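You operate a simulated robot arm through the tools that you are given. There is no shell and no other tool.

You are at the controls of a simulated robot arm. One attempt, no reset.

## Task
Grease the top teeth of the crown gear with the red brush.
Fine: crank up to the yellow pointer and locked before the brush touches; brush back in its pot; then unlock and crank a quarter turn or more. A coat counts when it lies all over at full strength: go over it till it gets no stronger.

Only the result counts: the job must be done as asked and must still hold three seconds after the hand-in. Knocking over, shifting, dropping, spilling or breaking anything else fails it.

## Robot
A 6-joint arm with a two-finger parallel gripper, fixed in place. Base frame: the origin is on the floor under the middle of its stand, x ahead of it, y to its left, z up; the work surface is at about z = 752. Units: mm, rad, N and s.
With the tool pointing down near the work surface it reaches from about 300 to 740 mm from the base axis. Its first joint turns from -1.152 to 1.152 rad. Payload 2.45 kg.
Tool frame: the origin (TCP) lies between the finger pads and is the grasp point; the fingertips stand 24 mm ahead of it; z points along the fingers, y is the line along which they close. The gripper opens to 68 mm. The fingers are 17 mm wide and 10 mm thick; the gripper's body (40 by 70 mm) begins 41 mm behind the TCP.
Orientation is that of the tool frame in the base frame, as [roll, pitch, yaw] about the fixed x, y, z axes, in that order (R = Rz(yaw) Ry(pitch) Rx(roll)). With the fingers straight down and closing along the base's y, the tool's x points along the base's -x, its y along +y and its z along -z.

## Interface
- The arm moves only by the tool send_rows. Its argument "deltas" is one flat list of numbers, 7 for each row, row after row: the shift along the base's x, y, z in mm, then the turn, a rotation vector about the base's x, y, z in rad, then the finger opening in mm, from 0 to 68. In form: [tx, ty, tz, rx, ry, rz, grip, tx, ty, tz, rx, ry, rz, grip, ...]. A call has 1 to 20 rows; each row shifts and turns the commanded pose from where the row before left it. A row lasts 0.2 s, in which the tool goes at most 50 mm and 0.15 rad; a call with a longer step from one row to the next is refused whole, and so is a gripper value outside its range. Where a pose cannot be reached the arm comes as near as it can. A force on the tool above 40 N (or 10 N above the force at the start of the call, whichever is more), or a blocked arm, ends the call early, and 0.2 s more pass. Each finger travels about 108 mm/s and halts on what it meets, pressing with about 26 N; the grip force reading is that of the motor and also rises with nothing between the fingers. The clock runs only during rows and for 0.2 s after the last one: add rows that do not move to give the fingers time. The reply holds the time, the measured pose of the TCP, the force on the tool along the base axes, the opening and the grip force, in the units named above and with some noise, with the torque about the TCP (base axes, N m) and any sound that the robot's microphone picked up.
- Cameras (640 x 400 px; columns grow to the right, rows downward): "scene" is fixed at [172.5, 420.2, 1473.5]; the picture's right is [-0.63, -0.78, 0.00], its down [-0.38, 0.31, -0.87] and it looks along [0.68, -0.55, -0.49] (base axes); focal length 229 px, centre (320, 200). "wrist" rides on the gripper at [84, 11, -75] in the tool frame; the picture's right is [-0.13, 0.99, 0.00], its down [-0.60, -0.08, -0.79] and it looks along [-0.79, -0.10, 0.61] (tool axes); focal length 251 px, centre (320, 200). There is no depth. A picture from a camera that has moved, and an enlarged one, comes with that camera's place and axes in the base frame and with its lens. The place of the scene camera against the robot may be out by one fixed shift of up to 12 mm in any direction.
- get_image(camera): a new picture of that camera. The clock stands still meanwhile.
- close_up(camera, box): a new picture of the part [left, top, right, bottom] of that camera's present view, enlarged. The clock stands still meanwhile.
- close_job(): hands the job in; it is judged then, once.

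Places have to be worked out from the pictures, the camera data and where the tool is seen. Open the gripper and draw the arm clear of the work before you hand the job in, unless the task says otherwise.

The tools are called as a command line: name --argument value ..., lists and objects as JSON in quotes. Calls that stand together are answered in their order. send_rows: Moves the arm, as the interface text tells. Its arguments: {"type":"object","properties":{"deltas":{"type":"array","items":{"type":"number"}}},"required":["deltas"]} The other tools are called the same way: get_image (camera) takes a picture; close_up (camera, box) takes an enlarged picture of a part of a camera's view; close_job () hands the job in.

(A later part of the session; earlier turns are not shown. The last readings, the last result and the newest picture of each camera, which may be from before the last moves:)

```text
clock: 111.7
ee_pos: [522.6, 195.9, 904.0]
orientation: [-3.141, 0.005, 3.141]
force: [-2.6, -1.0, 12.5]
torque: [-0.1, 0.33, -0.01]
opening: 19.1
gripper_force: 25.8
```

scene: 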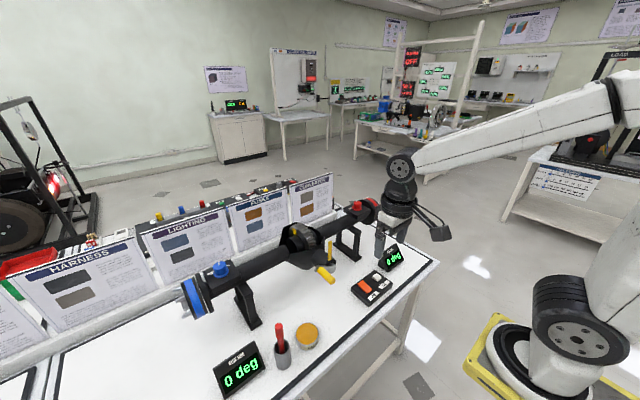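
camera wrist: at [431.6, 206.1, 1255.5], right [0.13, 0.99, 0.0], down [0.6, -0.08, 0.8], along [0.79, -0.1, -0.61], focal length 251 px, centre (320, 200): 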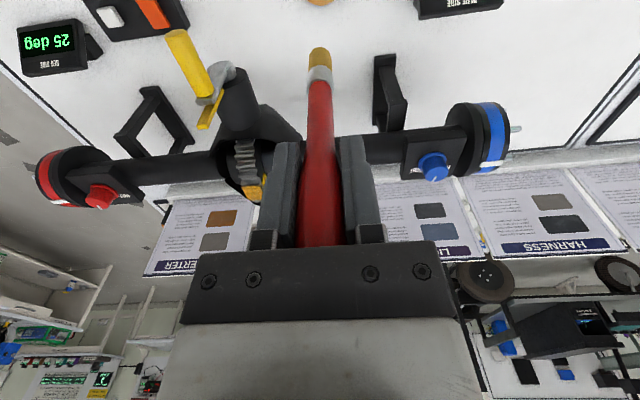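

Contact at 12.5 N. Swirl in the grease, then lift and return over the gear.

send_rows --deltas '[0, 3, 0.4, 0, 0, 0, 8, 0, 4, 0, 0, 0, 0, 8, 0, -4, 0, 0, 0, 0, 8, 0, -4, 0, 0, 0, 0, 8, 0, -4, 0, 0, 0, 0, 8, 0, -3, 0, 0, 0, 0, 8, 0, 4, 0, 0, 0, 0, 8, 0, 4, 0, 0, 0, 0, 8, 0, 0, 0, 0, 0, 0, 8, 0, 0, 15, 0, 0, 0, 8, 0, 0, 40, 0, 0, 0, 8, 0, 0, 45, 0, 0, 0, 8, 0, 0, 45, 0, 0, 0, 8, 0, 0, 45, 0, 0, 0, 8, 0, 0, 45, 0, 0, 0, 8, 0, 0, 40, 0, 0, 0, 8, 0, 0, 0, 0, 0, 0, 8]'

close_up --camera "wrist" --box '[270, 0, 370, 100]'

```text
clock: 115.3
ee_pos: [522.0, 195.2, 1179.0]
orientation: [-3.14, 0.003, 3.14]
force: [-0.5, 0.3, -1.2]
torque: [-0.01, -0.01, 0.0]
opening: 19.2
gripper_force: 25.9
```

```text
4.00 times, centred on (320, 50) of wrist
camera zoom: at [438.6, 205.9, 1252.4], right [0.13, 0.99, 0.0], down [0.6, -0.08, 0.8], along [0.79, -0.1, -0.61], focal length 1006 px, centre (320, 800)
```

zoom: 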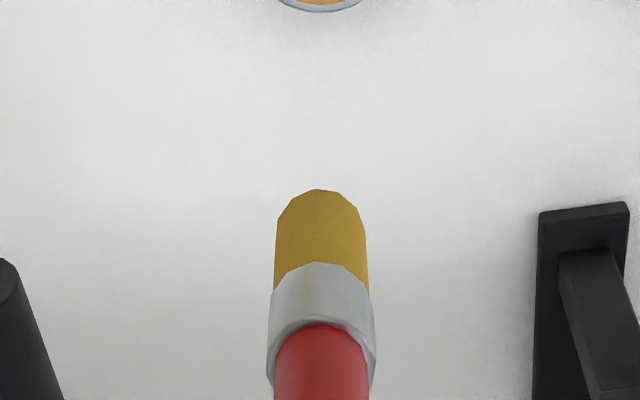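

The brush is freshly loaded. I return over the front edge of the coat patch.

send_rows --deltas '[32, -22, 0, 0, 0, 0, 8, 32, -22, 0, 0, 0, 0, 8, 32, -22, 0, 0, 0, 0, 8, 32, -23, 0, 0, 0, 0, 8, 32, -23, -5, 0, 0, 0, 8, 32, -23, -10, 0, 0, 0, 8, 0, 0, -20, 0, 0, 0, 8, 0, 0, -15, 0, 0, 0, 8, 0, 0, -3, 0, 0, 0, 8, 0, 0, 0, 0, 0, 0, 8]'

close_up --camera "scene" --box '[298, 215, 326, 240]'

```text
clock: 117.5
ee_pos: [714.5, 58.7, 1125.4]
orientation: [-3.14, 0.004, -3.141]
force: [0.2, -0.5, -0.4]
torque: [-0.01, 0.0, -0.02]
opening: 19.7
gripper_force: 26.6
```

```text
16.00 times, centred on (312, 228) of scene
camera zoom: at [172.5, 420.2, 1473.5], right [-0.63, -0.78, 0.0], down [-0.38, 0.31, -0.87], along [0.68, -0.55, -0.49], focal length 3661 px, centre (448, -240)
```

zoom: 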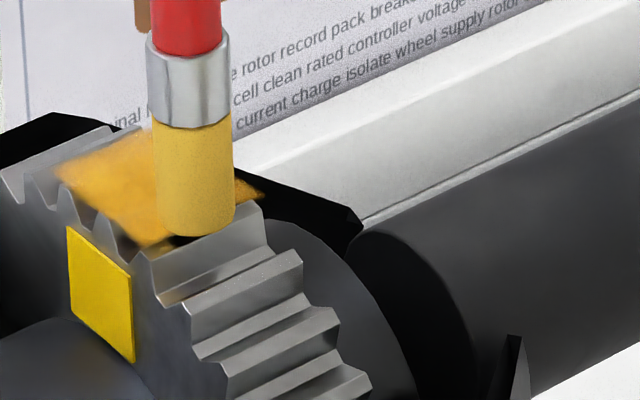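

Close above the teeth; I step down to light contact.

send_rows --deltas '[0, 0, -0.8, 0, 0, 0, 8, 0, 0, -0.6, 0, 0, 0, 8, 0, 0, 0, 0, 0, 0, 8]'

```text
clock: 118.3
ee_pos: [713.7, 59.9, 1125.0]
orientation: [-3.14, 0.006, 3.141]
force: [-1.0, 1.0, 5.3]
torque: [0.06, 0.09, 0.02]
opening: 19.3
gripper_force: 26.0
```

5 N. Another full round with the fresh load, over x≈714 to 744 in 5 mm steps.

send_rows --deltas '[0, 5, 0, 0, 0, 0, 8, 0, 5, 0, 0, 0, 0, 8, 0, 5, 0, 0, 0, 0, 8, 0, -5, 0, 0, 0, 0, 8, 0, -5, 0, 0, 0, 0, 8, 0, -5, 0, 0, 0, 0, 8, 0, -5, 0, 0, 0, 0, 8, 0, -5, 0, 0, 0, 0, 8, 0, -5, 0, 0, 0, 0, 8, 0, 5, 0, 0, 0, 0, 8, 0, 5, 0, 0, 0, 0, 8, 0, 5, 0, 0, 0, 0, 8, 0, 5, 0, 0, 0, 0, 8, 0, 5, 0, 0, 0, 0, 8, 0, 5, 0, 0, 0, 0, 8, 3, 0, 0.2, 0, 0, 0, 8, 3, 0, 0.2, 0, 0, 0, 8]'

send_rows --deltas '[0, -5, 0, 0, 0, 0, 8, 0, -5, 0, 0, 0, 0, 8, 0, -5, 0, 0, 0, 0, 8, 0, -5, 0, 0, 0, 0, 8, 0, -5, 0, 0, 0, 0, 8, 0, -5, 0, 0, 0, 0, 8, 0, 5, 0, 0, 0, 0, 8, 0, 5, 0, 0, 0, 0, 8, 0, 5, 0, 0, 0, 0, 8, 0, 5, 0, 0, 0, 0, 8, 0, 5, 0, 0, 0, 0, 8, 0, 5, 0, 0, 0, 0, 8, 3, 0, 0, 0, 0, 0, 8, 3, 0, 0, 0, 0, 0, 8]'

close_up --camera "scene" --box '[298, 215, 326, 240]'

close_up --camera "wrist" --box '[260, 0, 380, 100]'

```text
clock: 121.9
ee_pos: [720.7, 75.2, 1124.3]
orientation: [-3.141, 0.002, -3.141]
force: [-3.5, 0.6, 8.9]
torque: [0.1, 0.34, 0.0]
opening: 19.3
gripper_force: 26.4
```

```text
clock: 124.9
ee_pos: [727.4, 75.2, 1124.3]
orientation: [-3.141, 0.005, -3.141]
force: [-2.3, 0.1, 5.2]
torque: [0.07, 0.16, -0.01]
opening: 19.2
gripper_force: 25.9
```

```text
16.00 times, centred on (312, 228) of scene
camera zoom: at [172.3, 420.2, 1473.5], right [-0.63, -0.78, 0.0], down [-0.38, 0.31, -0.87], along [0.68, -0.55, -0.49], focal length 3661 px, centre (448, -240)
```

zoom: 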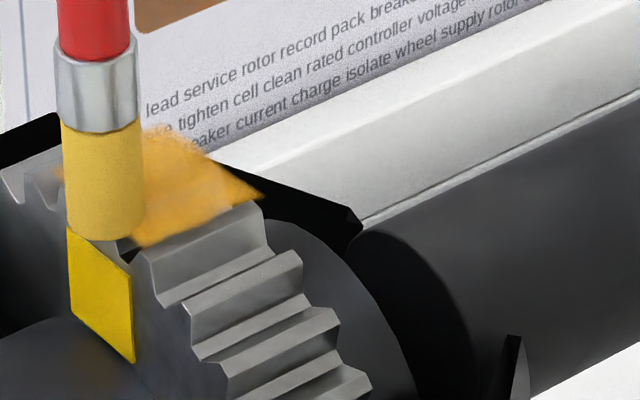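

```text
4.00 times, centred on (320, 50) of wrist
camera zoom: at [642.8, 85.3, 1198.3], right [0.13, 0.99, 0.0], down [0.6, -0.08, 0.8], along [0.79, -0.1, -0.61], focal length 1006 px, centre (320, 800)
```

zoom: 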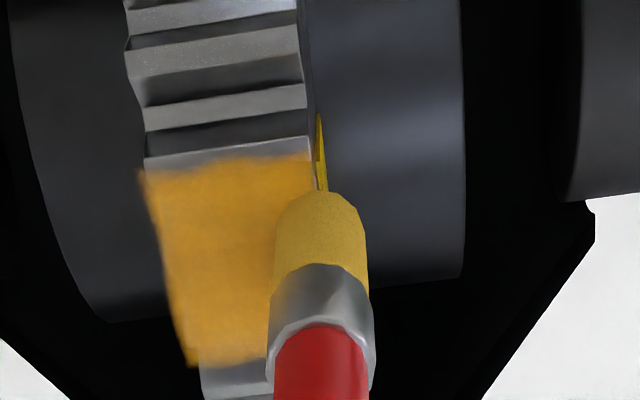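

The coat shows no further change at the front; I complete the round over the rest of the patch.

send_rows --deltas '[0, -5, 0, 0, 0, 0, 8, 0, -5, 0, 0, 0, 0, 8, 0, -5, 0, 0, 0, 0, 8, 0, -5, 0, 0, 0, 0, 8, 0, -5, 0, 0, 0, 0, 8, 0, -5, 0, 0, 0, 0, 8, 3, 0, 0, 0, 0, 0, 8, 3, 0, 0, 0, 0, 0, 8, 0, 5, 0, 0, 0, 0, 8, 0, 5, 0, 0, 0, 0, 8, 0, 5, 0, 0, 0, 0, 8, 0, 5, 0, 0, 0, 0, 8, 0, 5, 0, 0, 0, 0, 8, 0, 5, 0, 0, 0, 0, 8, 3, 0, 0, 0, 0, 0, 8, 3, 0, 0, 0, 0, 0, 8]'

send_rows --deltas '[0, -5, -0.3, 0, 0, 0, 8, 0, -5, 0, 0, 0, 0, 8, 0, -5, 0, 0, 0, 0, 8, 0, -5, 0, 0, 0, 0, 8, 0, -5, 0, 0, 0, 0, 8, 0, -5, 0, 0, 0, 0, 8, 3, 0, 0, 0, 0, 0, 8, 2, 0, 0, 0, 0, 0, 8, 0, 5, 0, 0, 0, 0, 8, 0, 5, 0, 0, 0, 0, 8, 0, 5, 0, 0, 0, 0, 8, 0, 5, 0, 0, 0, 0, 8, 0, 5, 0, 0, 0, 0, 8, 0, 5, 0, 0, 0, 0, 8, 0, -5, 0, 0, 0, 0, 8, 0, -5, 0, 0, 0, 0, 8, 0, -5, 0, 0, 0, 0, 8, 0, -5, 0, 0, 0, 0, 8, 0, -5, 0, 0, 0, 0, 8, 0, -5, 0, 0, 0, 0, 8]'

close_up --camera "scene" --box '[298, 215, 326, 240]'

close_up --camera "wrist" --box '[260, 0, 400, 100]'

```text
clock: 128.3
ee_pos: [737.8, 74.2, 1124.0]
orientation: [3.14, 0.004, 3.141]
force: [-0.6, 1.1, 2.2]
torque: [0.04, 0.04, 0.0]
opening: 19.3
gripper_force: 25.6
```

```text
clock: 132.5
ee_pos: [743.0, 44.1, 1124.5]
orientation: [-3.14, 0.002, -3.141]
force: [0.0, 3.0, 8.0]
torque: [0.34, 0.0, 0.01]
opening: 19.5
gripper_force: 26.0
```

```text
16.00 times, centred on (312, 228) of scene
camera zoom: at [172.3, 420.3, 1473.5], right [-0.63, -0.78, 0.0], down [-0.38, 0.31, -0.87], along [0.68, -0.55, -0.49], focal length 3661 px, centre (448, -240)
```

zoom: 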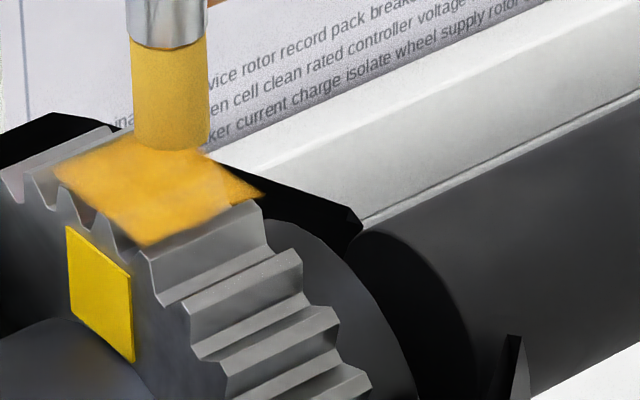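

```text
4.00 times, centred on (330, 50) of wrist
camera zoom: at [660.1, 55.1, 1198.1], right [0.13, 0.99, 0.0], down [0.6, -0.08, 0.8], along [0.79, -0.1, -0.61], focal length 1006 px, centre (280, 800)
```

zoom: 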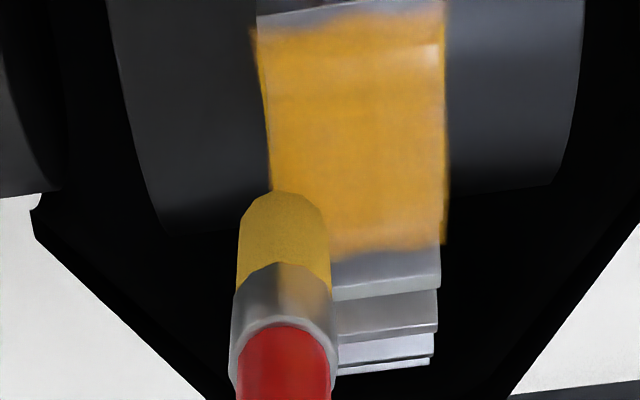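

The patch looks uniformly covered, but its back edge (~749) coincides with my reach, so I check if the zone extends further: lift, tilt the brush forward by 0.15 rad, and stroke with the tip at x≈750.

send_rows --deltas '[0, 5, 6, 0, 0, 0, 8, -6, 6, 0, 0, -0.08, 0, 8, -6, 6, 0, 0, -0.07, 0, 8, 0, 0, 0, 0, 0, 0, 8, 0, 0, -3, 0, 0, 0, 8, 0, 0, -2, 0, 0, 0, 8, 0, 0, 0, 0, 0, 0, 8]'

close_up --camera "wrist" --box '[260, 0, 400, 100]'

close_up --camera "scene" --box '[298, 215, 326, 240]'

```text
clock: 134.1
ee_pos: [731.3, 61.8, 1124.9]
orientation: [-3.14, 0.153, -3.14]
force: [0.6, -0.3, -0.7]
torque: [0.03, 0.03, 0.01]
opening: 19.5
gripper_force: 26.2
```

```text
4.00 times, centred on (330, 50) of wrist
camera zoom: at [637.9, 71.8, 1185.1], right [0.13, 0.99, 0.02], down [0.48, -0.08, 0.88], along [0.87, -0.1, -0.48], focal length 1006 px, centre (280, 800)
```

zoom: 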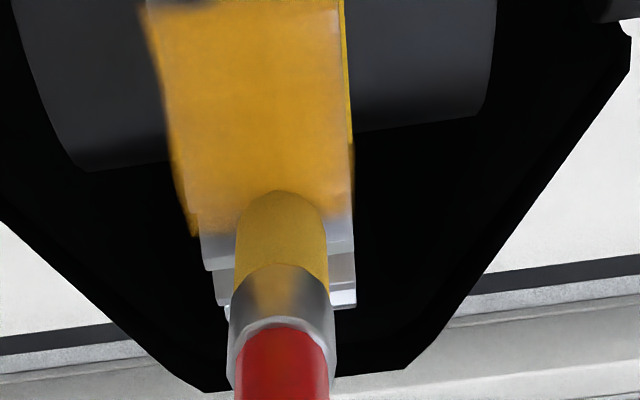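

```text
16.00 times, centred on (312, 228) of scene
camera zoom: at [172.5, 420.2, 1473.5], right [-0.63, -0.78, 0.0], down [-0.38, 0.31, -0.87], along [0.68, -0.55, -0.49], focal length 3661 px, centre (448, -240)
```

zoom: 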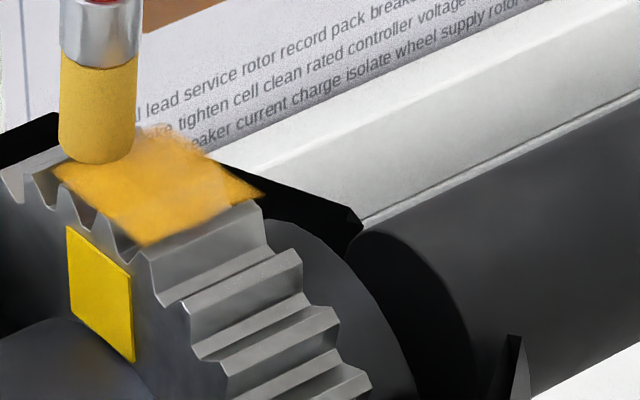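

Tip is at the back end of the patch, not touching yet. I lower gently to contact.

send_rows --deltas '[0, 0, -1, 0, 0, 0, 8, 0, 0, -0.8, 0, 0, 0, 8, 0, 0, -0.6, 0, 0, 0, 8, 0, 0, 0, 0, 0, 0, 8]'

```text
clock: 135.1
ee_pos: [731.3, 61.8, 1123.6]
orientation: [-3.141, 0.156, -3.14]
force: [-1.5, 0.2, 8.4]
torque: [-0.02, 0.03, -0.01]
opening: 19.3
gripper_force: 26.0
```

Contact at 8 N. Strokes along y here, then a look from the side.

send_rows --deltas '[0, 5, 0, 0, 0, 0, 8, 0, 5, 0, 0, 0, 0, 8, 0, 4, 0, 0, 0, 0, 8, 0, -5, 0, 0, 0, 0, 8, 0, -5, 0, 0, 0, 0, 8, 0, -5, 0, 0, 0, 0, 8, 0, -5, 0, 0, 0, 0, 8, 0, -5, 0, 0, 0, 0, 8, 0, -5, 0, 0, 0, 0, 8, 0, 5, 0, 0, 0, 0, 8, 0, 5, 0, 0, 0, 0, 8, 0, 5, 0, 0, 0, 0, 8, 0, 5, 0, 0, 0, 0, 8, 0, 5, 0, 0, 0, 0, 8, 0, 5, 0, 0, 0, 0, 8, 0, -5, 0, 0, 0, 0, 8, 0, -5, 0, 0, 0, 0, 8, 0, -5, 0, 0, 0, 0, 8, 0, 0, 20, 0, 0, 0, 8]'

send_rows --deltas '[-5, -10, 20, 0, 0.08, 0, 8, -15, -25, 15, 0, 0.073, 0, 8, -20, -30, 5, 0, 0, 0, 8, -20, -15, 0, 0, 0, 0, 8, 0, 0, 0, 0, 0, 0, 8, 0, 0, 0, 0, 0, 0, 8]'

close_up --camera "scene" --box '[298, 215, 326, 240]'

get_image --camera "wrist"

```text
clock: 139.1
ee_pos: [731.3, 59.9, 1140.3]
orientation: [-3.139, 0.149, 3.141]
force: [-0.1, 0.2, -0.1]
torque: [0.03, 0.0, 0.01]
opening: 19.2
gripper_force: 25.4
```

```text
clock: 140.5
ee_pos: [672.0, -20.0, 1182.6]
orientation: [-3.14, 0.001, -3.142]
force: [1.3, -0.6, -0.7]
torque: [0.0, 0.01, -0.02]
opening: 19.4
gripper_force: 25.0
```

```text
16.00 times, centred on (312, 228) of scene
camera zoom: at [172.5, 420.2, 1473.5], right [-0.63, -0.78, 0.0], down [-0.38, 0.31, -0.87], along [0.68, -0.55, -0.49], focal length 3661 px, centre (448, -240)
```

zoom: 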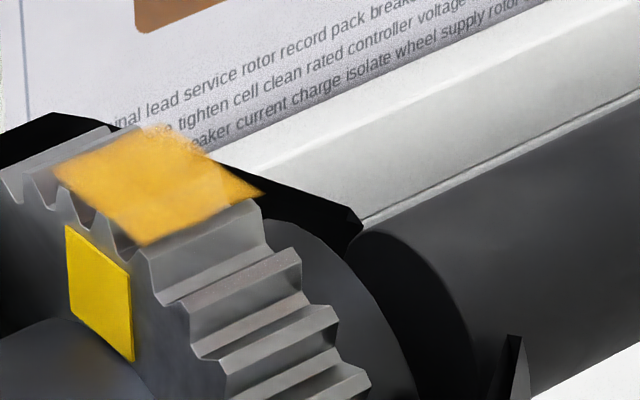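

```text
taken
camera wrist: at [589.2, -9.7, 1257.0], right [0.13, 0.99, 0.0], down [0.6, -0.08, 0.79], along [0.79, -0.1, -0.61], focal length 251 px, centre (320, 200)
```

wrist: 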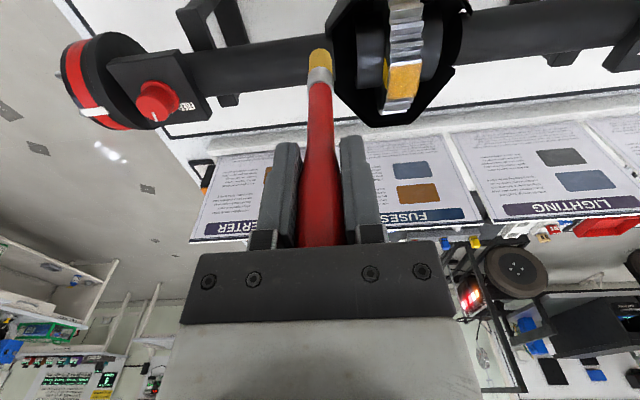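

Same viewpoint as before; I enlarge the coat from the wrist for a direct comparison.

close_up --camera "wrist" --box '[360, 40, 450, 120]'

close_up --camera "wrist" --box '[375, 55, 430, 105]'

close_up --camera "scene" --box '[300, 219, 318, 233]'

```text
5.00 times, centred on (405, 80) of wrist
camera zoom: at [589.2, -9.7, 1257.0], right [0.13, 0.99, 0.0], down [0.6, -0.08, 0.79], along [0.79, -0.1, -0.61], focal length 1257 px, centre (-105, 800)
```

zoom: 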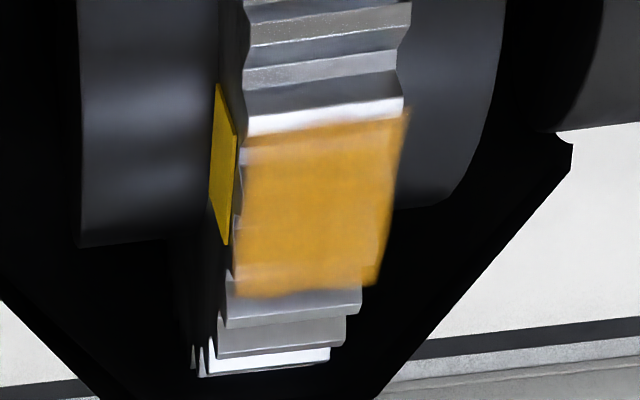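

```text
8.00 times, centred on (402, 80) of wrist
camera zoom: at [589.2, -9.7, 1257.0], right [0.13, 0.99, 0.0], down [0.6, -0.08, 0.79], along [0.79, -0.1, -0.61], focal length 2012 px, centre (-340, 1160)
```

zoom: 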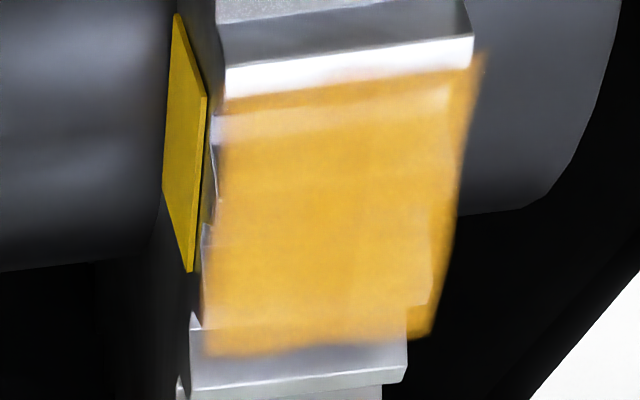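

```text
16.00 times, centred on (309, 226) of scene
camera zoom: at [172.5, 420.2, 1473.5], right [-0.63, -0.78, 0.0], down [-0.38, 0.31, -0.87], along [0.68, -0.55, -0.49], focal length 3661 px, centre (496, -216)
```

zoom: 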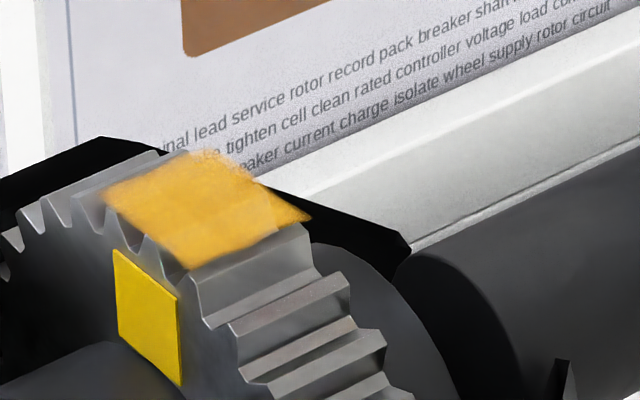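

The coat looks even and its outline is unchanged; a slight haze remains near the front, possibly just the bright tooth showing through. I do one more round over the whole zone, edges included, to see if anything gets stronger.

send_rows --deltas '[15, 30, 0, 0, 0, 0, 8, 15, 30, -10, 0, 0, 0, 8, 12, 20, -20, 0, 0, 0, 8, 0, 0, -20, 0, 0, 0, 8, 0, 0, -6, 0, 0, 0, 8, 0, 0, -2, 0, 0, 0, 8, 0, 0, 0, 0, 0, 0, 8]'

```text
clock: 142.1
ee_pos: [713.2, 60.9, 1124.4]
orientation: [-3.14, 0.002, -3.141]
force: [0.4, 0.5, 1.1]
torque: [0.04, -0.01, 0.0]
opening: 19.4
gripper_force: 26.7
```

send_rows --deltas '[0, 0, -0.5, 0, 0, 0, 8, 0, 5, 0, 0, 0, 0, 8, 0, 5, 0, 0, 0, 0, 8, 0, 5, 0, 0, 0, 0, 8, 0, -5, 0, 0, 0, 0, 8, 0, -5, 0, 0, 0, 0, 8, 0, -5, 0, 0, 0, 0, 8, 0, -5, 0, 0, 0, 0, 8, 0, -5, 0, 0, 0, 0, 8, 0, -5, 0, 0, 0, 0, 8, 0, 5, 0, 0, 0, 0, 8, 0, 5, 0, 0, 0, 0, 8, 0, 5, 0, 0, 0, 0, 8, 0, 5, 0, 0, 0, 0, 8, 0, 5, 0, 0, 0, 0, 8, 0, 5, 0, 0, 0, 0, 8]'

send_rows --deltas '[3, 0, 0.2, 0, 0, 0, 8, 2, 0, 0, 0, 0, 0, 8, 0, -5, 0, 0, 0, 0, 8, 0, -5, 0, 0, 0, 0, 8, 0, -5, 0, 0, 0, 0, 8, 0, -5, 0, 0, 0, 0, 8, 0, -5, 0, 0, 0, 0, 8, 0, -5, 0, 0, 0, 0, 8, 3, 0, 0.2, 0, 0, 0, 8, 2, 0, 0, 0, 0, 0, 8, 0, 5, 0, 0, 0, 0, 8, 0, 5, 0, 0, 0, 0, 8, 0, 5, 0, 0, 0, 0, 8, 0, 5, 0, 0, 0, 0, 8, 0, 5, 0, 0, 0, 0, 8, 0, 5, 0, 0, 0, 0, 8]'

send_rows --deltas '[3, 0, 0, 0, 0, 0, 8, 2, 0, 0, 0, 0, 0, 8, 0, -5, 0, 0, 0, 0, 8, 0, -5, 0, 0, 0, 0, 8, 0, -5, 0, 0, 0, 0, 8, 0, -5, 0, 0, 0, 0, 8, 0, -5, 0, 0, 0, 0, 8, 0, -5, 0, 0, 0, 0, 8, 3, 0, 0, 0, 0, 0, 8, 2, 0, 0, 0, 0, 0, 8, 0, 5, 0, 0, 0, 0, 8, 0, 5, 0, 0, 0, 0, 8, 0, 5, 0, 0, 0, 0, 8, 0, 5, 0, 0, 0, 0, 8, 0, 5, 0, 0, 0, 0, 8, 0, 5, 0, 0, 0, 0, 8]'

```text
clock: 145.5
ee_pos: [713.2, 74.6, 1124.8]
orientation: [-3.139, 0.001, 3.14]
force: [0.9, -2.5, 11.5]
torque: [-0.46, -0.09, -0.02]
opening: 19.3
gripper_force: 26.4
```

```text
clock: 148.9
ee_pos: [723.4, 76.3, 1124.7]
orientation: [-3.139, 0.003, 3.14]
force: [0.7, -0.6, 2.2]
torque: [-0.16, -0.03, -0.04]
opening: 19.2
gripper_force: 26.1
```

```text
clock: 152.3
ee_pos: [734.2, 75.9, 1123.9]
orientation: [-3.139, 0.002, 3.141]
force: [0.9, 0.1, 1.3]
torque: [-0.09, -0.02, 0.01]
opening: 19.3
gripper_force: 26.1
```

Contact is light now (1–2 N); I press by another 0.4 mm and finish the back part at x≈739 and 744.

send_rows --deltas '[3, 0, -0.4, 0, 0, 0, 8, 2, 0, 0, 0, 0, 0, 8, 0, -5, 0, 0, 0, 0, 8, 0, -5, 0, 0, 0, 0, 8, 0, -5, 0, 0, 0, 0, 8, 0, -5, 0, 0, 0, 0, 8, 0, -5, 0, 0, 0, 0, 8, 0, -5, 0, 0, 0, 0, 8, 3, 0, 0, 0, 0, 0, 8, 2, 0, 0, 0, 0, 0, 8, 0, 5, 0, 0, 0, 0, 8, 0, 5, 0, 0, 0, 0, 8, 0, 5, 0, 0, 0, 0, 8, 0, 5, 0, 0, 0, 0, 8, 0, 5, 0, 0, 0, 0, 8, 0, 5, 0, 0, 0, 0, 8]'

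send_rows --deltas '[0, -5, 0, 0, 0, 0, 8, 0, -5, 0, 0, 0, 0, 8, 0, -5, 0, 0, 0, 0, 8, 0, 0, 15, 0, 0, 0, 8, -10, -10, 20, 0, 0, 0, 8, -20, -25, 15, 0, 0, 0, 8, -20, -30, 5, 0, 0, 0, 8, -20, -15, 0, 0, 0, 0, 8, 0, 0, 0, 0, 0, 0, 8, 0, 0, 0, 0, 0, 0, 8]'

get_image --camera "wrist"

close_up --camera "wrist" --box '[375, 55, 430, 105]'

close_up --camera "scene" --box '[298, 215, 326, 240]'

```text
clock: 155.7
ee_pos: [743.3, 74.8, 1124.5]
orientation: [-3.14, 0.002, 3.141]
force: [-0.2, -1.5, 2.5]
torque: [-0.11, -0.03, 0.0]
opening: 19.0
gripper_force: 25.8
```

```text
clock: 157.9
ee_pos: [673.8, -19.5, 1178.3]
orientation: [-3.138, 0.003, 3.141]
force: [-0.4, 0.7, 0.0]
torque: [0.0, 0.03, 0.04]
opening: 19.2
gripper_force: 25.9
```

```text
taken
camera wrist: at [590.8, -9.2, 1252.9], right [0.13, 0.99, 0.0], down [0.6, -0.08, 0.79], along [0.79, -0.1, -0.61], focal length 251 px, centre (320, 200)
```

wrist: 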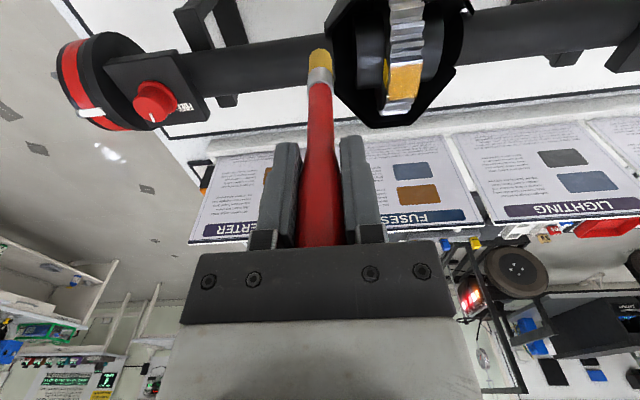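

```text
8.00 times, centred on (402, 80) of wrist
camera zoom: at [590.8, -9.2, 1252.9], right [0.13, 0.99, 0.0], down [0.6, -0.08, 0.79], along [0.79, -0.1, -0.61], focal length 2012 px, centre (-340, 1160)
```

zoom: 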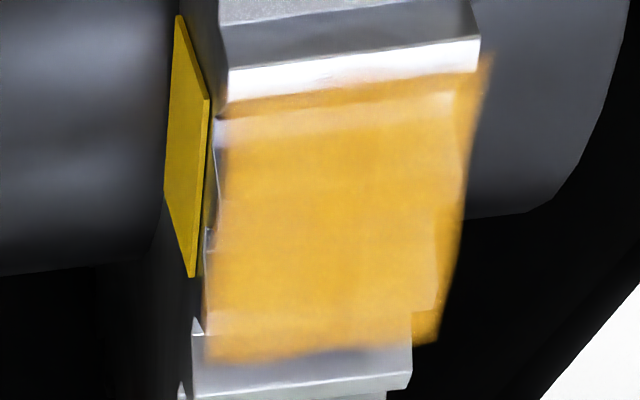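

```text
16.00 times, centred on (312, 228) of scene
camera zoom: at [172.5, 420.2, 1473.5], right [-0.63, -0.78, 0.0], down [-0.38, 0.31, -0.87], along [0.68, -0.55, -0.49], focal length 3661 px, centre (448, -240)
```

zoom: 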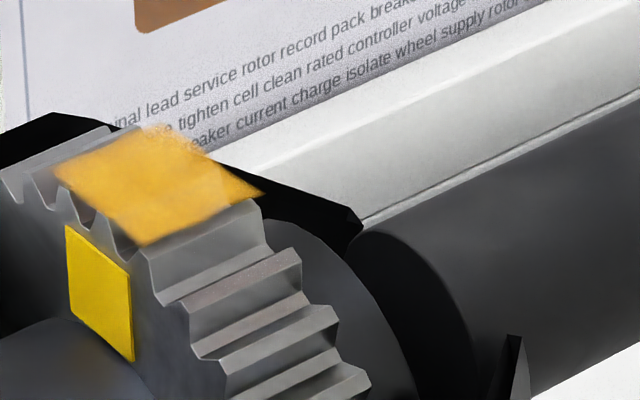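

Identical to the picture before this round, so the coat gets no stronger. Now I carry the brush back to the pot, going high over everything.

send_rows --deltas '[-20, 38, 0, 0, 0, 0, 8, -20, 38, 0, 0, 0, 0, 8, -20, 38, 0, 0, 0, 0, 8, -20, 38, 0, 0, 0, 0, 8, -20, 38, 0, 0, 0, 0, 8, -20, 38, 0, 0, 0, 0, 8, -20, 38, 0, 0, 0, 0, 8, -19, 39, 0, 0, 0, 0, 8, 0, 0, -40, 0, 0, 0, 8, 0, 0, -45, 0, 0, 0, 8, 0, 0, -45, 0, 0, 0, 8, 0, 0, -30, 0, 0, 0, 8, 0, 0, 0, 0, 0, 0, 8, 0, 0, 0, 0, 0, 0, 8]'

get_image --camera "wrist"

close_up --camera "wrist" --box '[260, 0, 380, 110]'

close_up --camera "scene" --box '[245, 265, 335, 375]'

```text
clock: 160.9
ee_pos: [514.3, 284.5, 1018.4]
orientation: [-3.14, 0.002, -3.142]
force: [0.6, -0.2, -0.7]
torque: [-0.01, -0.01, -0.03]
opening: 19.3
gripper_force: 25.9
```

```text
taken
camera wrist: at [431.3, 295.7, 1092.9], right [0.13, 0.99, 0.0], down [0.6, -0.08, 0.79], along [0.79, -0.1, -0.61], focal length 251 px, centre (320, 200)
```

wrist: 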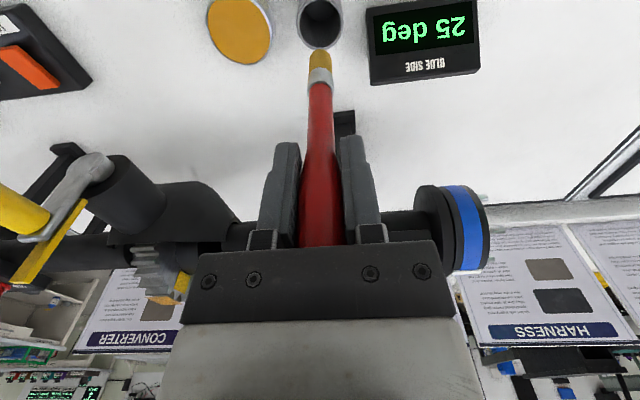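

```text
3.64 times, centred on (320, 55) of wrist
camera zoom: at [431.3, 295.7, 1092.9], right [0.13, 0.99, 0.0], down [0.6, -0.08, 0.79], along [0.79, -0.1, -0.61], focal length 914 px, centre (320, 727)
```

zoom: 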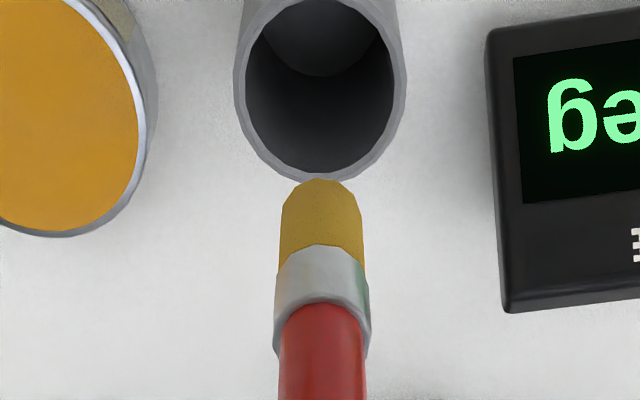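

```text
3.64 times, centred on (290, 320) of scene
camera zoom: at [172.5, 420.2, 1473.5], right [-0.63, -0.78, 0.0], down [-0.38, 0.31, -0.87], along [0.68, -0.55, -0.49], focal length 832 px, centre (429, -236)
```

zoom: 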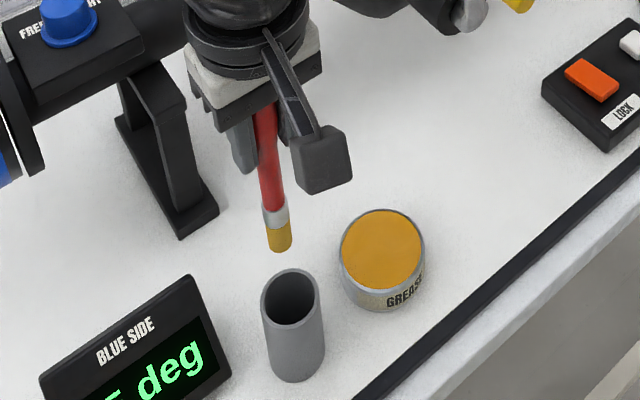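

The pot's rim centre is at about (512.5, 285.4), and the tip sits about 3 mm forward of the TCP. I shift 4 mm back and lower to just above the rim.

send_rows --deltas '[-2, 0, -10, 0, 0, 0, 8, -2, 0, -15, 0, 0, 0, 8, 0, 0, -15, 0, 0, 0, 8, 0, 0, -12, 0, 0, 0, 8, 0, 0, 0, 0, 0, 0, 8]'

close_up --camera "wrist" --box '[260, 0, 380, 110]'

close_up --camera "scene" --box '[265, 305, 335, 375]'

```text
clock: 162.1
ee_pos: [510.2, 285.2, 966.6]
orientation: [-3.141, 0.001, -3.141]
force: [0.8, -0.2, 0.2]
torque: [0.0, 0.01, -0.01]
opening: 19.6
gripper_force: 26.4
```

```text
3.64 times, centred on (320, 55) of wrist
camera zoom: at [427.7, 295.8, 1040.8], right [0.13, 0.99, 0.0], down [0.6, -0.08, 0.79], along [0.79, -0.1, -0.61], focal length 914 px, centre (320, 727)
```

zoom: 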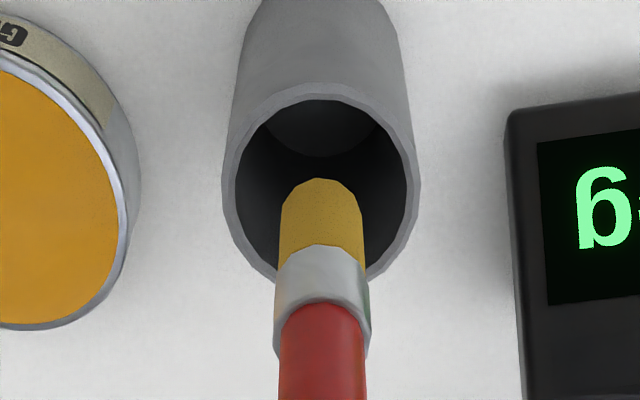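

```text
5.71 times, centred on (300, 340) of scene
camera zoom: at [172.5, 420.2, 1473.5], right [-0.63, -0.78, 0.0], down [-0.38, 0.31, -0.87], along [0.68, -0.55, -0.49], focal length 1308 px, centre (434, -600)
```

zoom: 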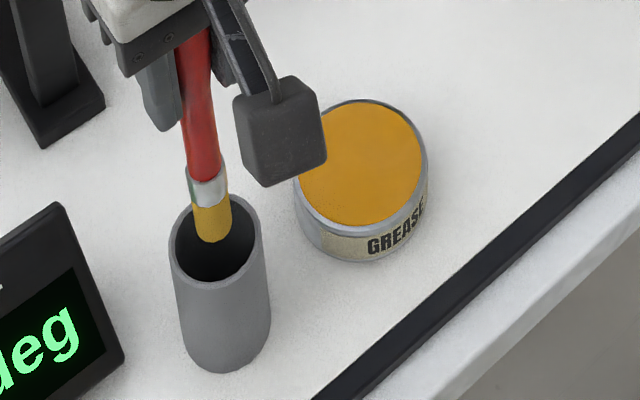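

The tip is centred within about 3 mm of the pot mouth by both cameras. I lower into the pot, watching the forces.

send_rows --deltas '[0, 0, -10, 0, 0, 0, 8, 0, 0, -10, 0, 0, 0, 8, 0, 0, -10, 0, 0, 0, 8, 0, 0, -10, 0, 0, 0, 8, 0, 0, 0, 0, 0, 0, 8]'

close_up --camera "wrist" --box '[260, 20, 380, 130]'

close_up --camera "scene" --box '[265, 305, 335, 375]'

```text
clock: 163.3
ee_pos: [510.9, 285.6, 926.8]
orientation: [-3.141, 0.001, -3.141]
force: [-0.4, 1.0, 0.1]
torque: [0.01, 0.01, -0.01]
opening: 19.1
gripper_force: 25.4
```

```text
3.64 times, centred on (320, 75) of wrist
camera zoom: at [427.5, 296.1, 1000.6], right [0.13, 0.99, 0.0], down [0.6, -0.08, 0.79], along [0.79, -0.1, -0.61], focal length 914 px, centre (320, 654)
```

zoom: 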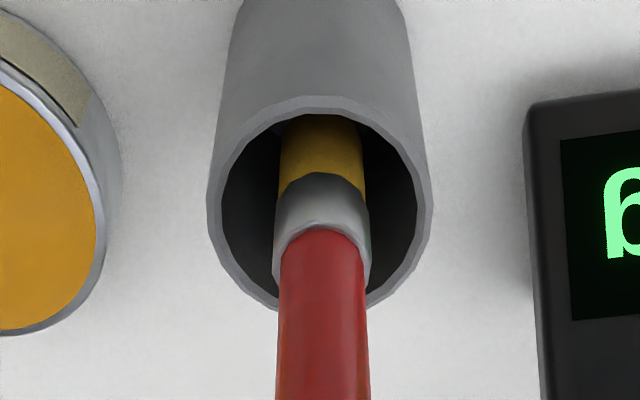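

```text
5.71 times, centred on (300, 340) of scene
camera zoom: at [172.5, 420.2, 1473.5], right [-0.63, -0.78, 0.0], down [-0.38, 0.31, -0.87], along [0.68, -0.55, -0.49], focal length 1308 px, centre (434, -600)
```

zoom: 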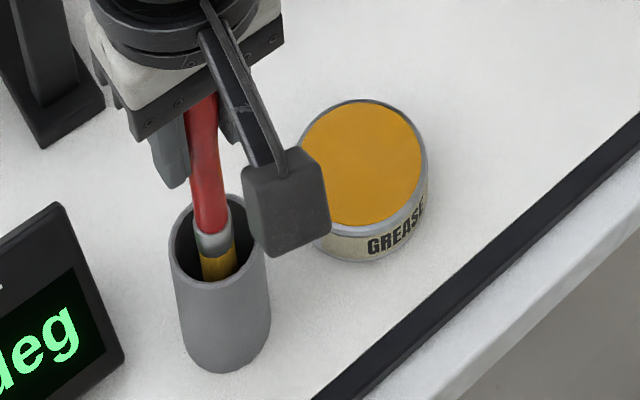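

The brush is inside without touching anything. I lower the rest, slowly near the floor of the pot.

send_rows --deltas '[0, 0, -12, 0, 0, 0, 8, 0, 0, -12, 0, 0, 0, 8, 0, 0, -8, 0, 0, 0, 8, 0, 0, -4, 0, 0, 0, 8, 0, 0, -3, 0, 0, 0, 8, 0, 0, 0, 0, 0, 0, 8]'

```text
clock: 164.7
ee_pos: [510.5, 285.1, 888.4]
orientation: [-3.139, 0.0, -3.141]
force: [-0.4, -0.6, -1.2]
torque: [0.0, -0.02, -0.06]
opening: 19.6
gripper_force: 25.9
```

Not yet on the floor at TCP z≈888; I continue by single millimetres.

send_rows --deltas '[0, 0, -1.5, 0, 0, 0, 8, 0, 0, -1.2, 0, 0, 0, 8, 0, 0, -1, 0, 0, 0, 8, 0, 0, 0, 0, 0, 0, 8]'

```text
clock: 165.7
ee_pos: [510.5, 285.7, 885.7]
orientation: [-3.139, 0.0, 3.141]
force: [-1.0, -0.1, -0.6]
torque: [0.01, -0.03, -0.03]
opening: 19.5
gripper_force: 26.3
```

send_rows --deltas '[0, 0, -1, 0, 0, 0, 8, 0, 0, -1, 0, 0, 0, 8, 0, 0, 0, 0, 0, 0, 8]'

get_image --camera "wrist"

```text
clock: 166.5
ee_pos: [511.2, 285.9, 883.2]
orientation: [-3.141, 0.001, -3.141]
force: [-0.2, 0.2, 0.0]
torque: [0.01, 0.02, 0.0]
opening: 19.3
gripper_force: 25.8
```

```text
taken
camera wrist: at [427.3, 295.8, 956.6], right [0.13, 0.99, 0.0], down [0.6, -0.08, 0.79], along [0.79, -0.1, -0.61], focal length 251 px, centre (320, 200)
```

wrist: 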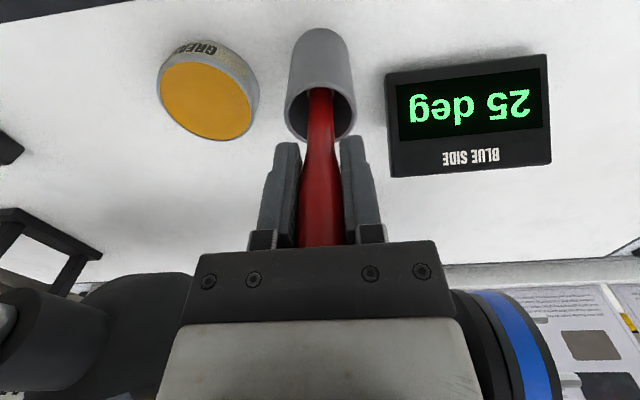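

Still hanging free; two more small steps.

send_rows --deltas '[0, 0, -1, 0, 0, 0, 8, 0, 0, -1, 0, 0, 0, 8, 0, 0, 0, 0, 0, 0, 8]'

```text
clock: 167.3
ee_pos: [510.9, 286.0, 881.9]
orientation: [-3.14, 0.003, -3.14]
force: [-0.1, 0.4, 0.1]
torque: [0.03, 0.04, 0.02]
opening: 19.3
gripper_force: 25.4
```

send_rows --deltas '[0, 0, -1, 0, 0, 0, 8, 0, 0, -1, 0, 0, 0, 8, 0, 0, 0, 0, 0, 0, 8]'

```text
clock: 168.1
ee_pos: [510.7, 286.6, 880.6]
orientation: [3.141, 0.005, -3.14]
force: [-4.8, -2.1, 19.6]
torque: [-0.25, 0.43, -0.06]
opening: 19.4
gripper_force: 26.0
```

The bristles stand on the pot floor. I relieve the pressure a little and open the fingers gently.

send_rows --deltas '[0, 0, 0.8, 0, 0, 0, 8, 0, 0, 0, 0, 0, 0, 20, 0, 0, 0, 0, 0, 0, 24, 0, 0, 0, 0, 0, 0, 32, 0, 0, 0, 0, 0, 0, 45, 0, 0, 0, 0, 0, 0, 50, 0, 0, 0, 0, 0, 0, 50]'

get_image --camera "wrist"

close_up --camera "scene" --box '[265, 305, 335, 375]'

```text
clock: 169.7
ee_pos: [510.7, 285.6, 879.6]
orientation: [-3.141, 0.001, -3.141]
force: [0.2, 0.3, 8.4]
torque: [-0.04, -0.04, 0.01]
opening: 50.2
gripper_force: 0.0
```

```text
taken
camera wrist: at [427.2, 295.7, 953.7], right [0.13, 0.99, 0.0], down [0.6, -0.08, 0.79], along [0.79, -0.1, -0.61], focal length 251 px, centre (320, 200)
```

wrist: 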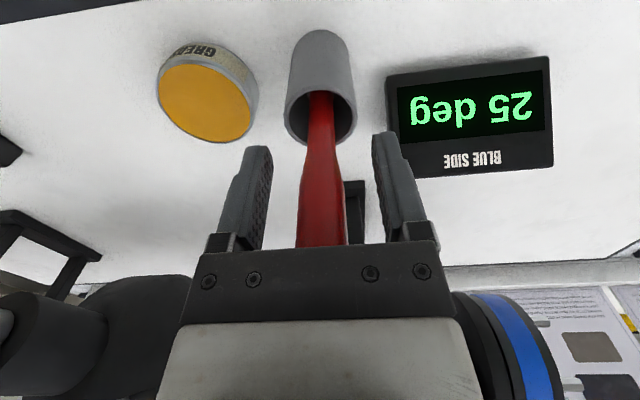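

```text
5.71 times, centred on (300, 340) of scene
camera zoom: at [172.3, 420.1, 1473.6], right [-0.63, -0.78, 0.0], down [-0.38, 0.31, -0.87], along [0.68, -0.55, -0.49], focal length 1308 px, centre (434, -600)
```

zoom: 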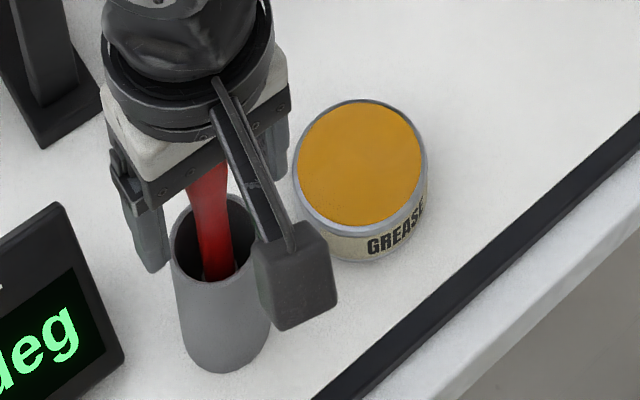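

Fingers are open; an 8 N reading suggests the palm rests on the handle's top. I rise straight up, slowly at first.

send_rows --deltas '[0, 0, 2, 0, 0, 0, 50, 0, 0, 5, 0, 0, 0, 50, 0, 0, 15, 0, 0, 0, 50, 0, 0, 25, 0, 0, 0, 50, 0, 0, 30, 0, 0, 0, 50, 0, 0, 40, 0, 0, 0, 50, 0, 0, 40, 0, 0, 0, 50, 0, 0, 0, 0, 0, 0, 50]'

get_image --camera "wrist"

close_up --camera "scene" --box '[265, 305, 335, 375]'

```text
clock: 171.5
ee_pos: [510.8, 285.8, 1034.9]
orientation: [-3.141, 0.001, -3.142]
force: [-1.5, 0.2, -0.5]
torque: [0.04, -0.03, -0.03]
opening: 50.0
gripper_force: 0.1
```

```text
taken
camera wrist: at [427.3, 296.2, 1109.7], right [0.13, 0.99, 0.0], down [0.6, -0.08, 0.79], along [0.79, -0.1, -0.61], focal length 251 px, centre (320, 200)
```

wrist: 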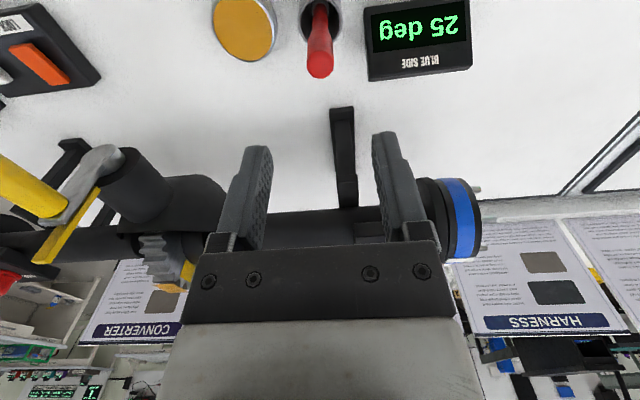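

```text
5.71 times, centred on (300, 340) of scene
camera zoom: at [172.5, 420.2, 1473.5], right [-0.63, -0.78, 0.0], down [-0.38, 0.31, -0.87], along [0.68, -0.55, -0.49], focal length 1308 px, centre (434, -600)
```

zoom: 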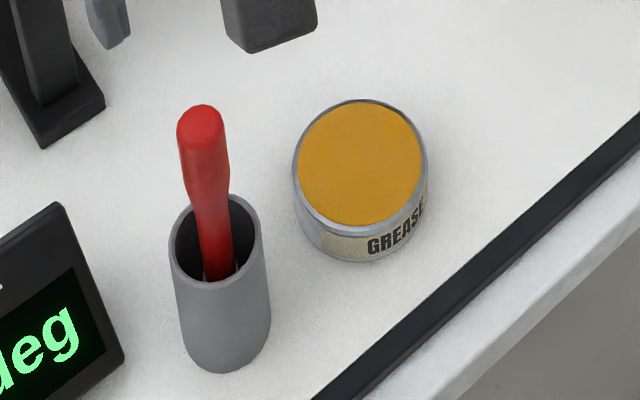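

The brush is back in its pot and stands well. Now to the LOCK key again: I cross over high with closing fingers and go above its raised near end (x≈512, y≈-70).

send_rows --deltas '[-10, -30, 30, 0, 0, 0, 50, -20, -40, 15, 0, 0, 0, 40, -20, -42, 0, 0, 0, 0, 20, -10, -45, 0, 0, 0, 0, 0, 0, -45, 0, 0, 0, 0, 0, 0, -45, 0, 0, 0, 0, 0, 0, -45, 0, 0, 0, 0, 0, 20, -42, 0, 0, 0, 0, 0, 20, -22, -30, 0, 0, 0, 0, 20, 0, -40, 0, 0, 0, 0, 2, 0, -45, 0, 0, 0, 0, 0, 0, -45, 0, 0, 0, 0, 0, 0, -45, 0, 0, 0, 0, 0, 0, -30, 0, 0, 0, 0, 0, 0, 0, 0, 0, 0, 0]'

get_image --camera "wrist"

close_up --camera "scene" --box '[345, 255, 405, 310]'

```text
clock: 174.7
ee_pos: [512.8, -69.8, 846.0]
orientation: [-3.139, 0.001, 3.141]
force: [0.1, 0.0, -0.3]
torque: [-0.01, 0.01, 0.0]
opening: 0.0
gripper_force: 23.4
```

```text
taken
camera wrist: at [429.7, -59.4, 920.1], right [0.13, 0.99, 0.0], down [0.6, -0.08, 0.79], along [0.79, -0.1, -0.61], focal length 251 px, centre (320, 200)
```

wrist: 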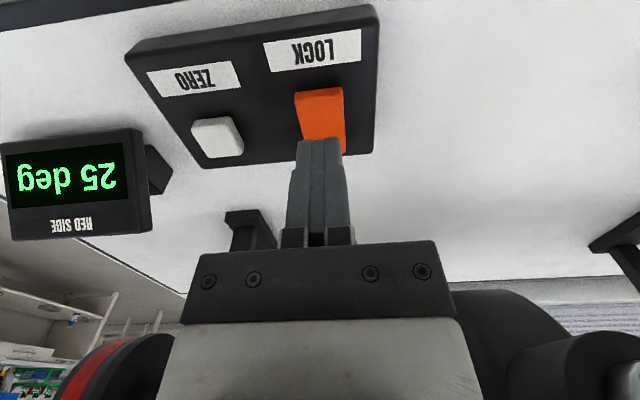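

```text
7.27 times, centred on (375, 282) of scene
camera zoom: at [172.5, 420.2, 1473.5], right [-0.63, -0.78, 0.0], down [-0.38, 0.31, -0.87], along [0.68, -0.55, -0.49], focal length 1664 px, centre (-80, -400)
```

zoom: 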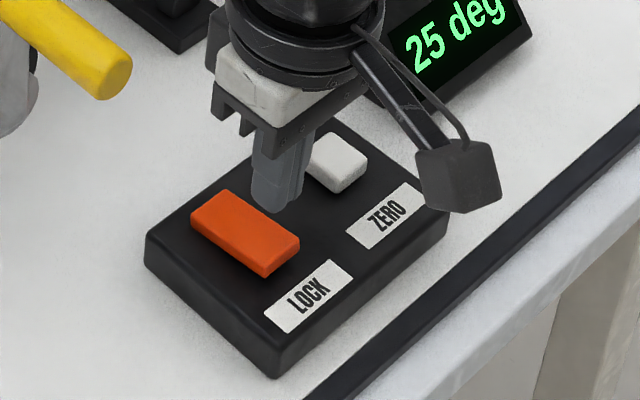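

The fingertips are above the near end of the key. I lower and press it in small steps.

send_rows --deltas '[1, 0, -15, 0, 0, 0, 0, 0, 0, -12, 0, 0, 0, 0, 0, 0, -4, 0, 0, 0, 0, 0, 0, -3, 0, 0, 0, 0, 0, 0, -3, 0, 0, 0, 0, 0, 0, -3, 0, 0, 0, 0, 0, 0, -3, 0, 0, 0, 0]'

close_up --camera "scene" --box '[345, 255, 405, 310]'

```text
clock: 175.9
ee_pos: [512.5, -70.3, 813.0]
orientation: [-3.141, -0.002, 3.139]
force: [-6.0, -0.6, 12.4]
torque: [0.04, 0.03, -0.07]
opening: 0.2
gripper_force: 23.7
stopped in row 6: the force on the tool passed its limit at 50 N (the readings are from after the stop); the commanded pose is now the measured one
```

```text
7.27 times, centred on (375, 282) of scene
camera zoom: at [172.1, 420.3, 1473.6], right [-0.63, -0.78, 0.0], down [-0.38, 0.31, -0.87], along [0.68, -0.55, -0.49], focal length 1664 px, centre (-80, -400)
```

zoom: 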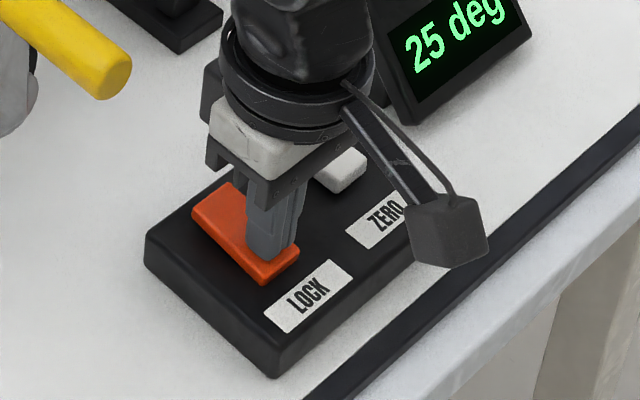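

It stopped at 50 N, much like the first press. I lift and check the key's tilt.

send_rows --deltas '[0, 0, 15, 0, 0, 0, 0, 0, 0, 30, 0, 0, 0, 0, -10, -20, 30, 0, 0, 0, 0, -20, -30, 10, 0, 0, 0, 0, 0, 0, 0, 0, 0, 0, 0]'

close_up --camera "scene" --box '[355, 270, 395, 300]'

get_image --camera "wrist"

```text
clock: 177.1
ee_pos: [483.8, -122.0, 896.7]
orientation: [-3.138, -0.002, 3.141]
force: [0.1, 0.7, 0.1]
torque: [-0.01, 0.01, 0.03]
opening: 0.0
gripper_force: 23.5
```

```text
13.33 times, centred on (375, 285) of scene
camera zoom: at [172.5, 420.2, 1473.5], right [-0.63, -0.78, 0.0], down [-0.38, 0.31, -0.87], along [0.68, -0.55, -0.49], focal length 3051 px, centre (-413, -933)
```

zoom: 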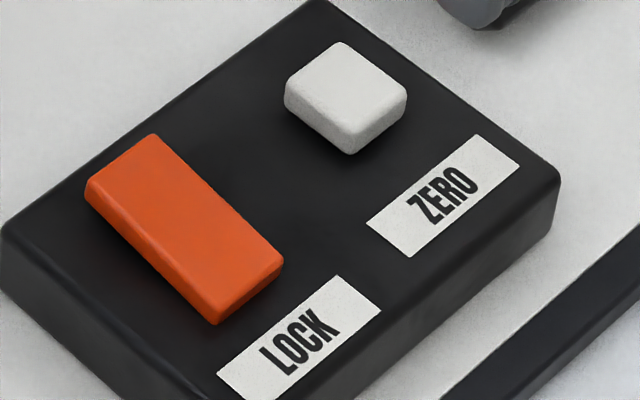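

```text
taken
camera wrist: at [399.6, -110.9, 970.3], right [0.13, 0.99, 0.0], down [0.6, -0.08, 0.79], along [0.79, -0.1, -0.61], focal length 251 px, centre (320, 200)
```

wrist: 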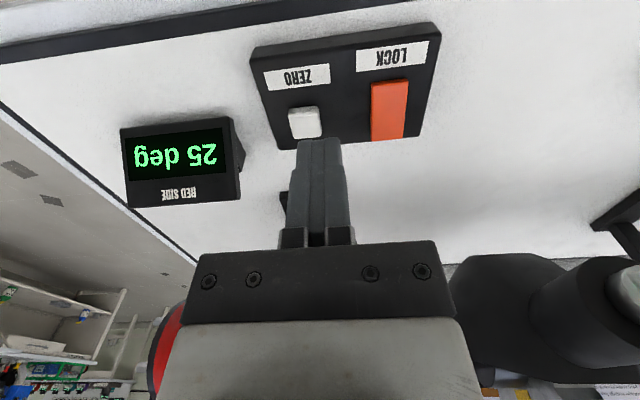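

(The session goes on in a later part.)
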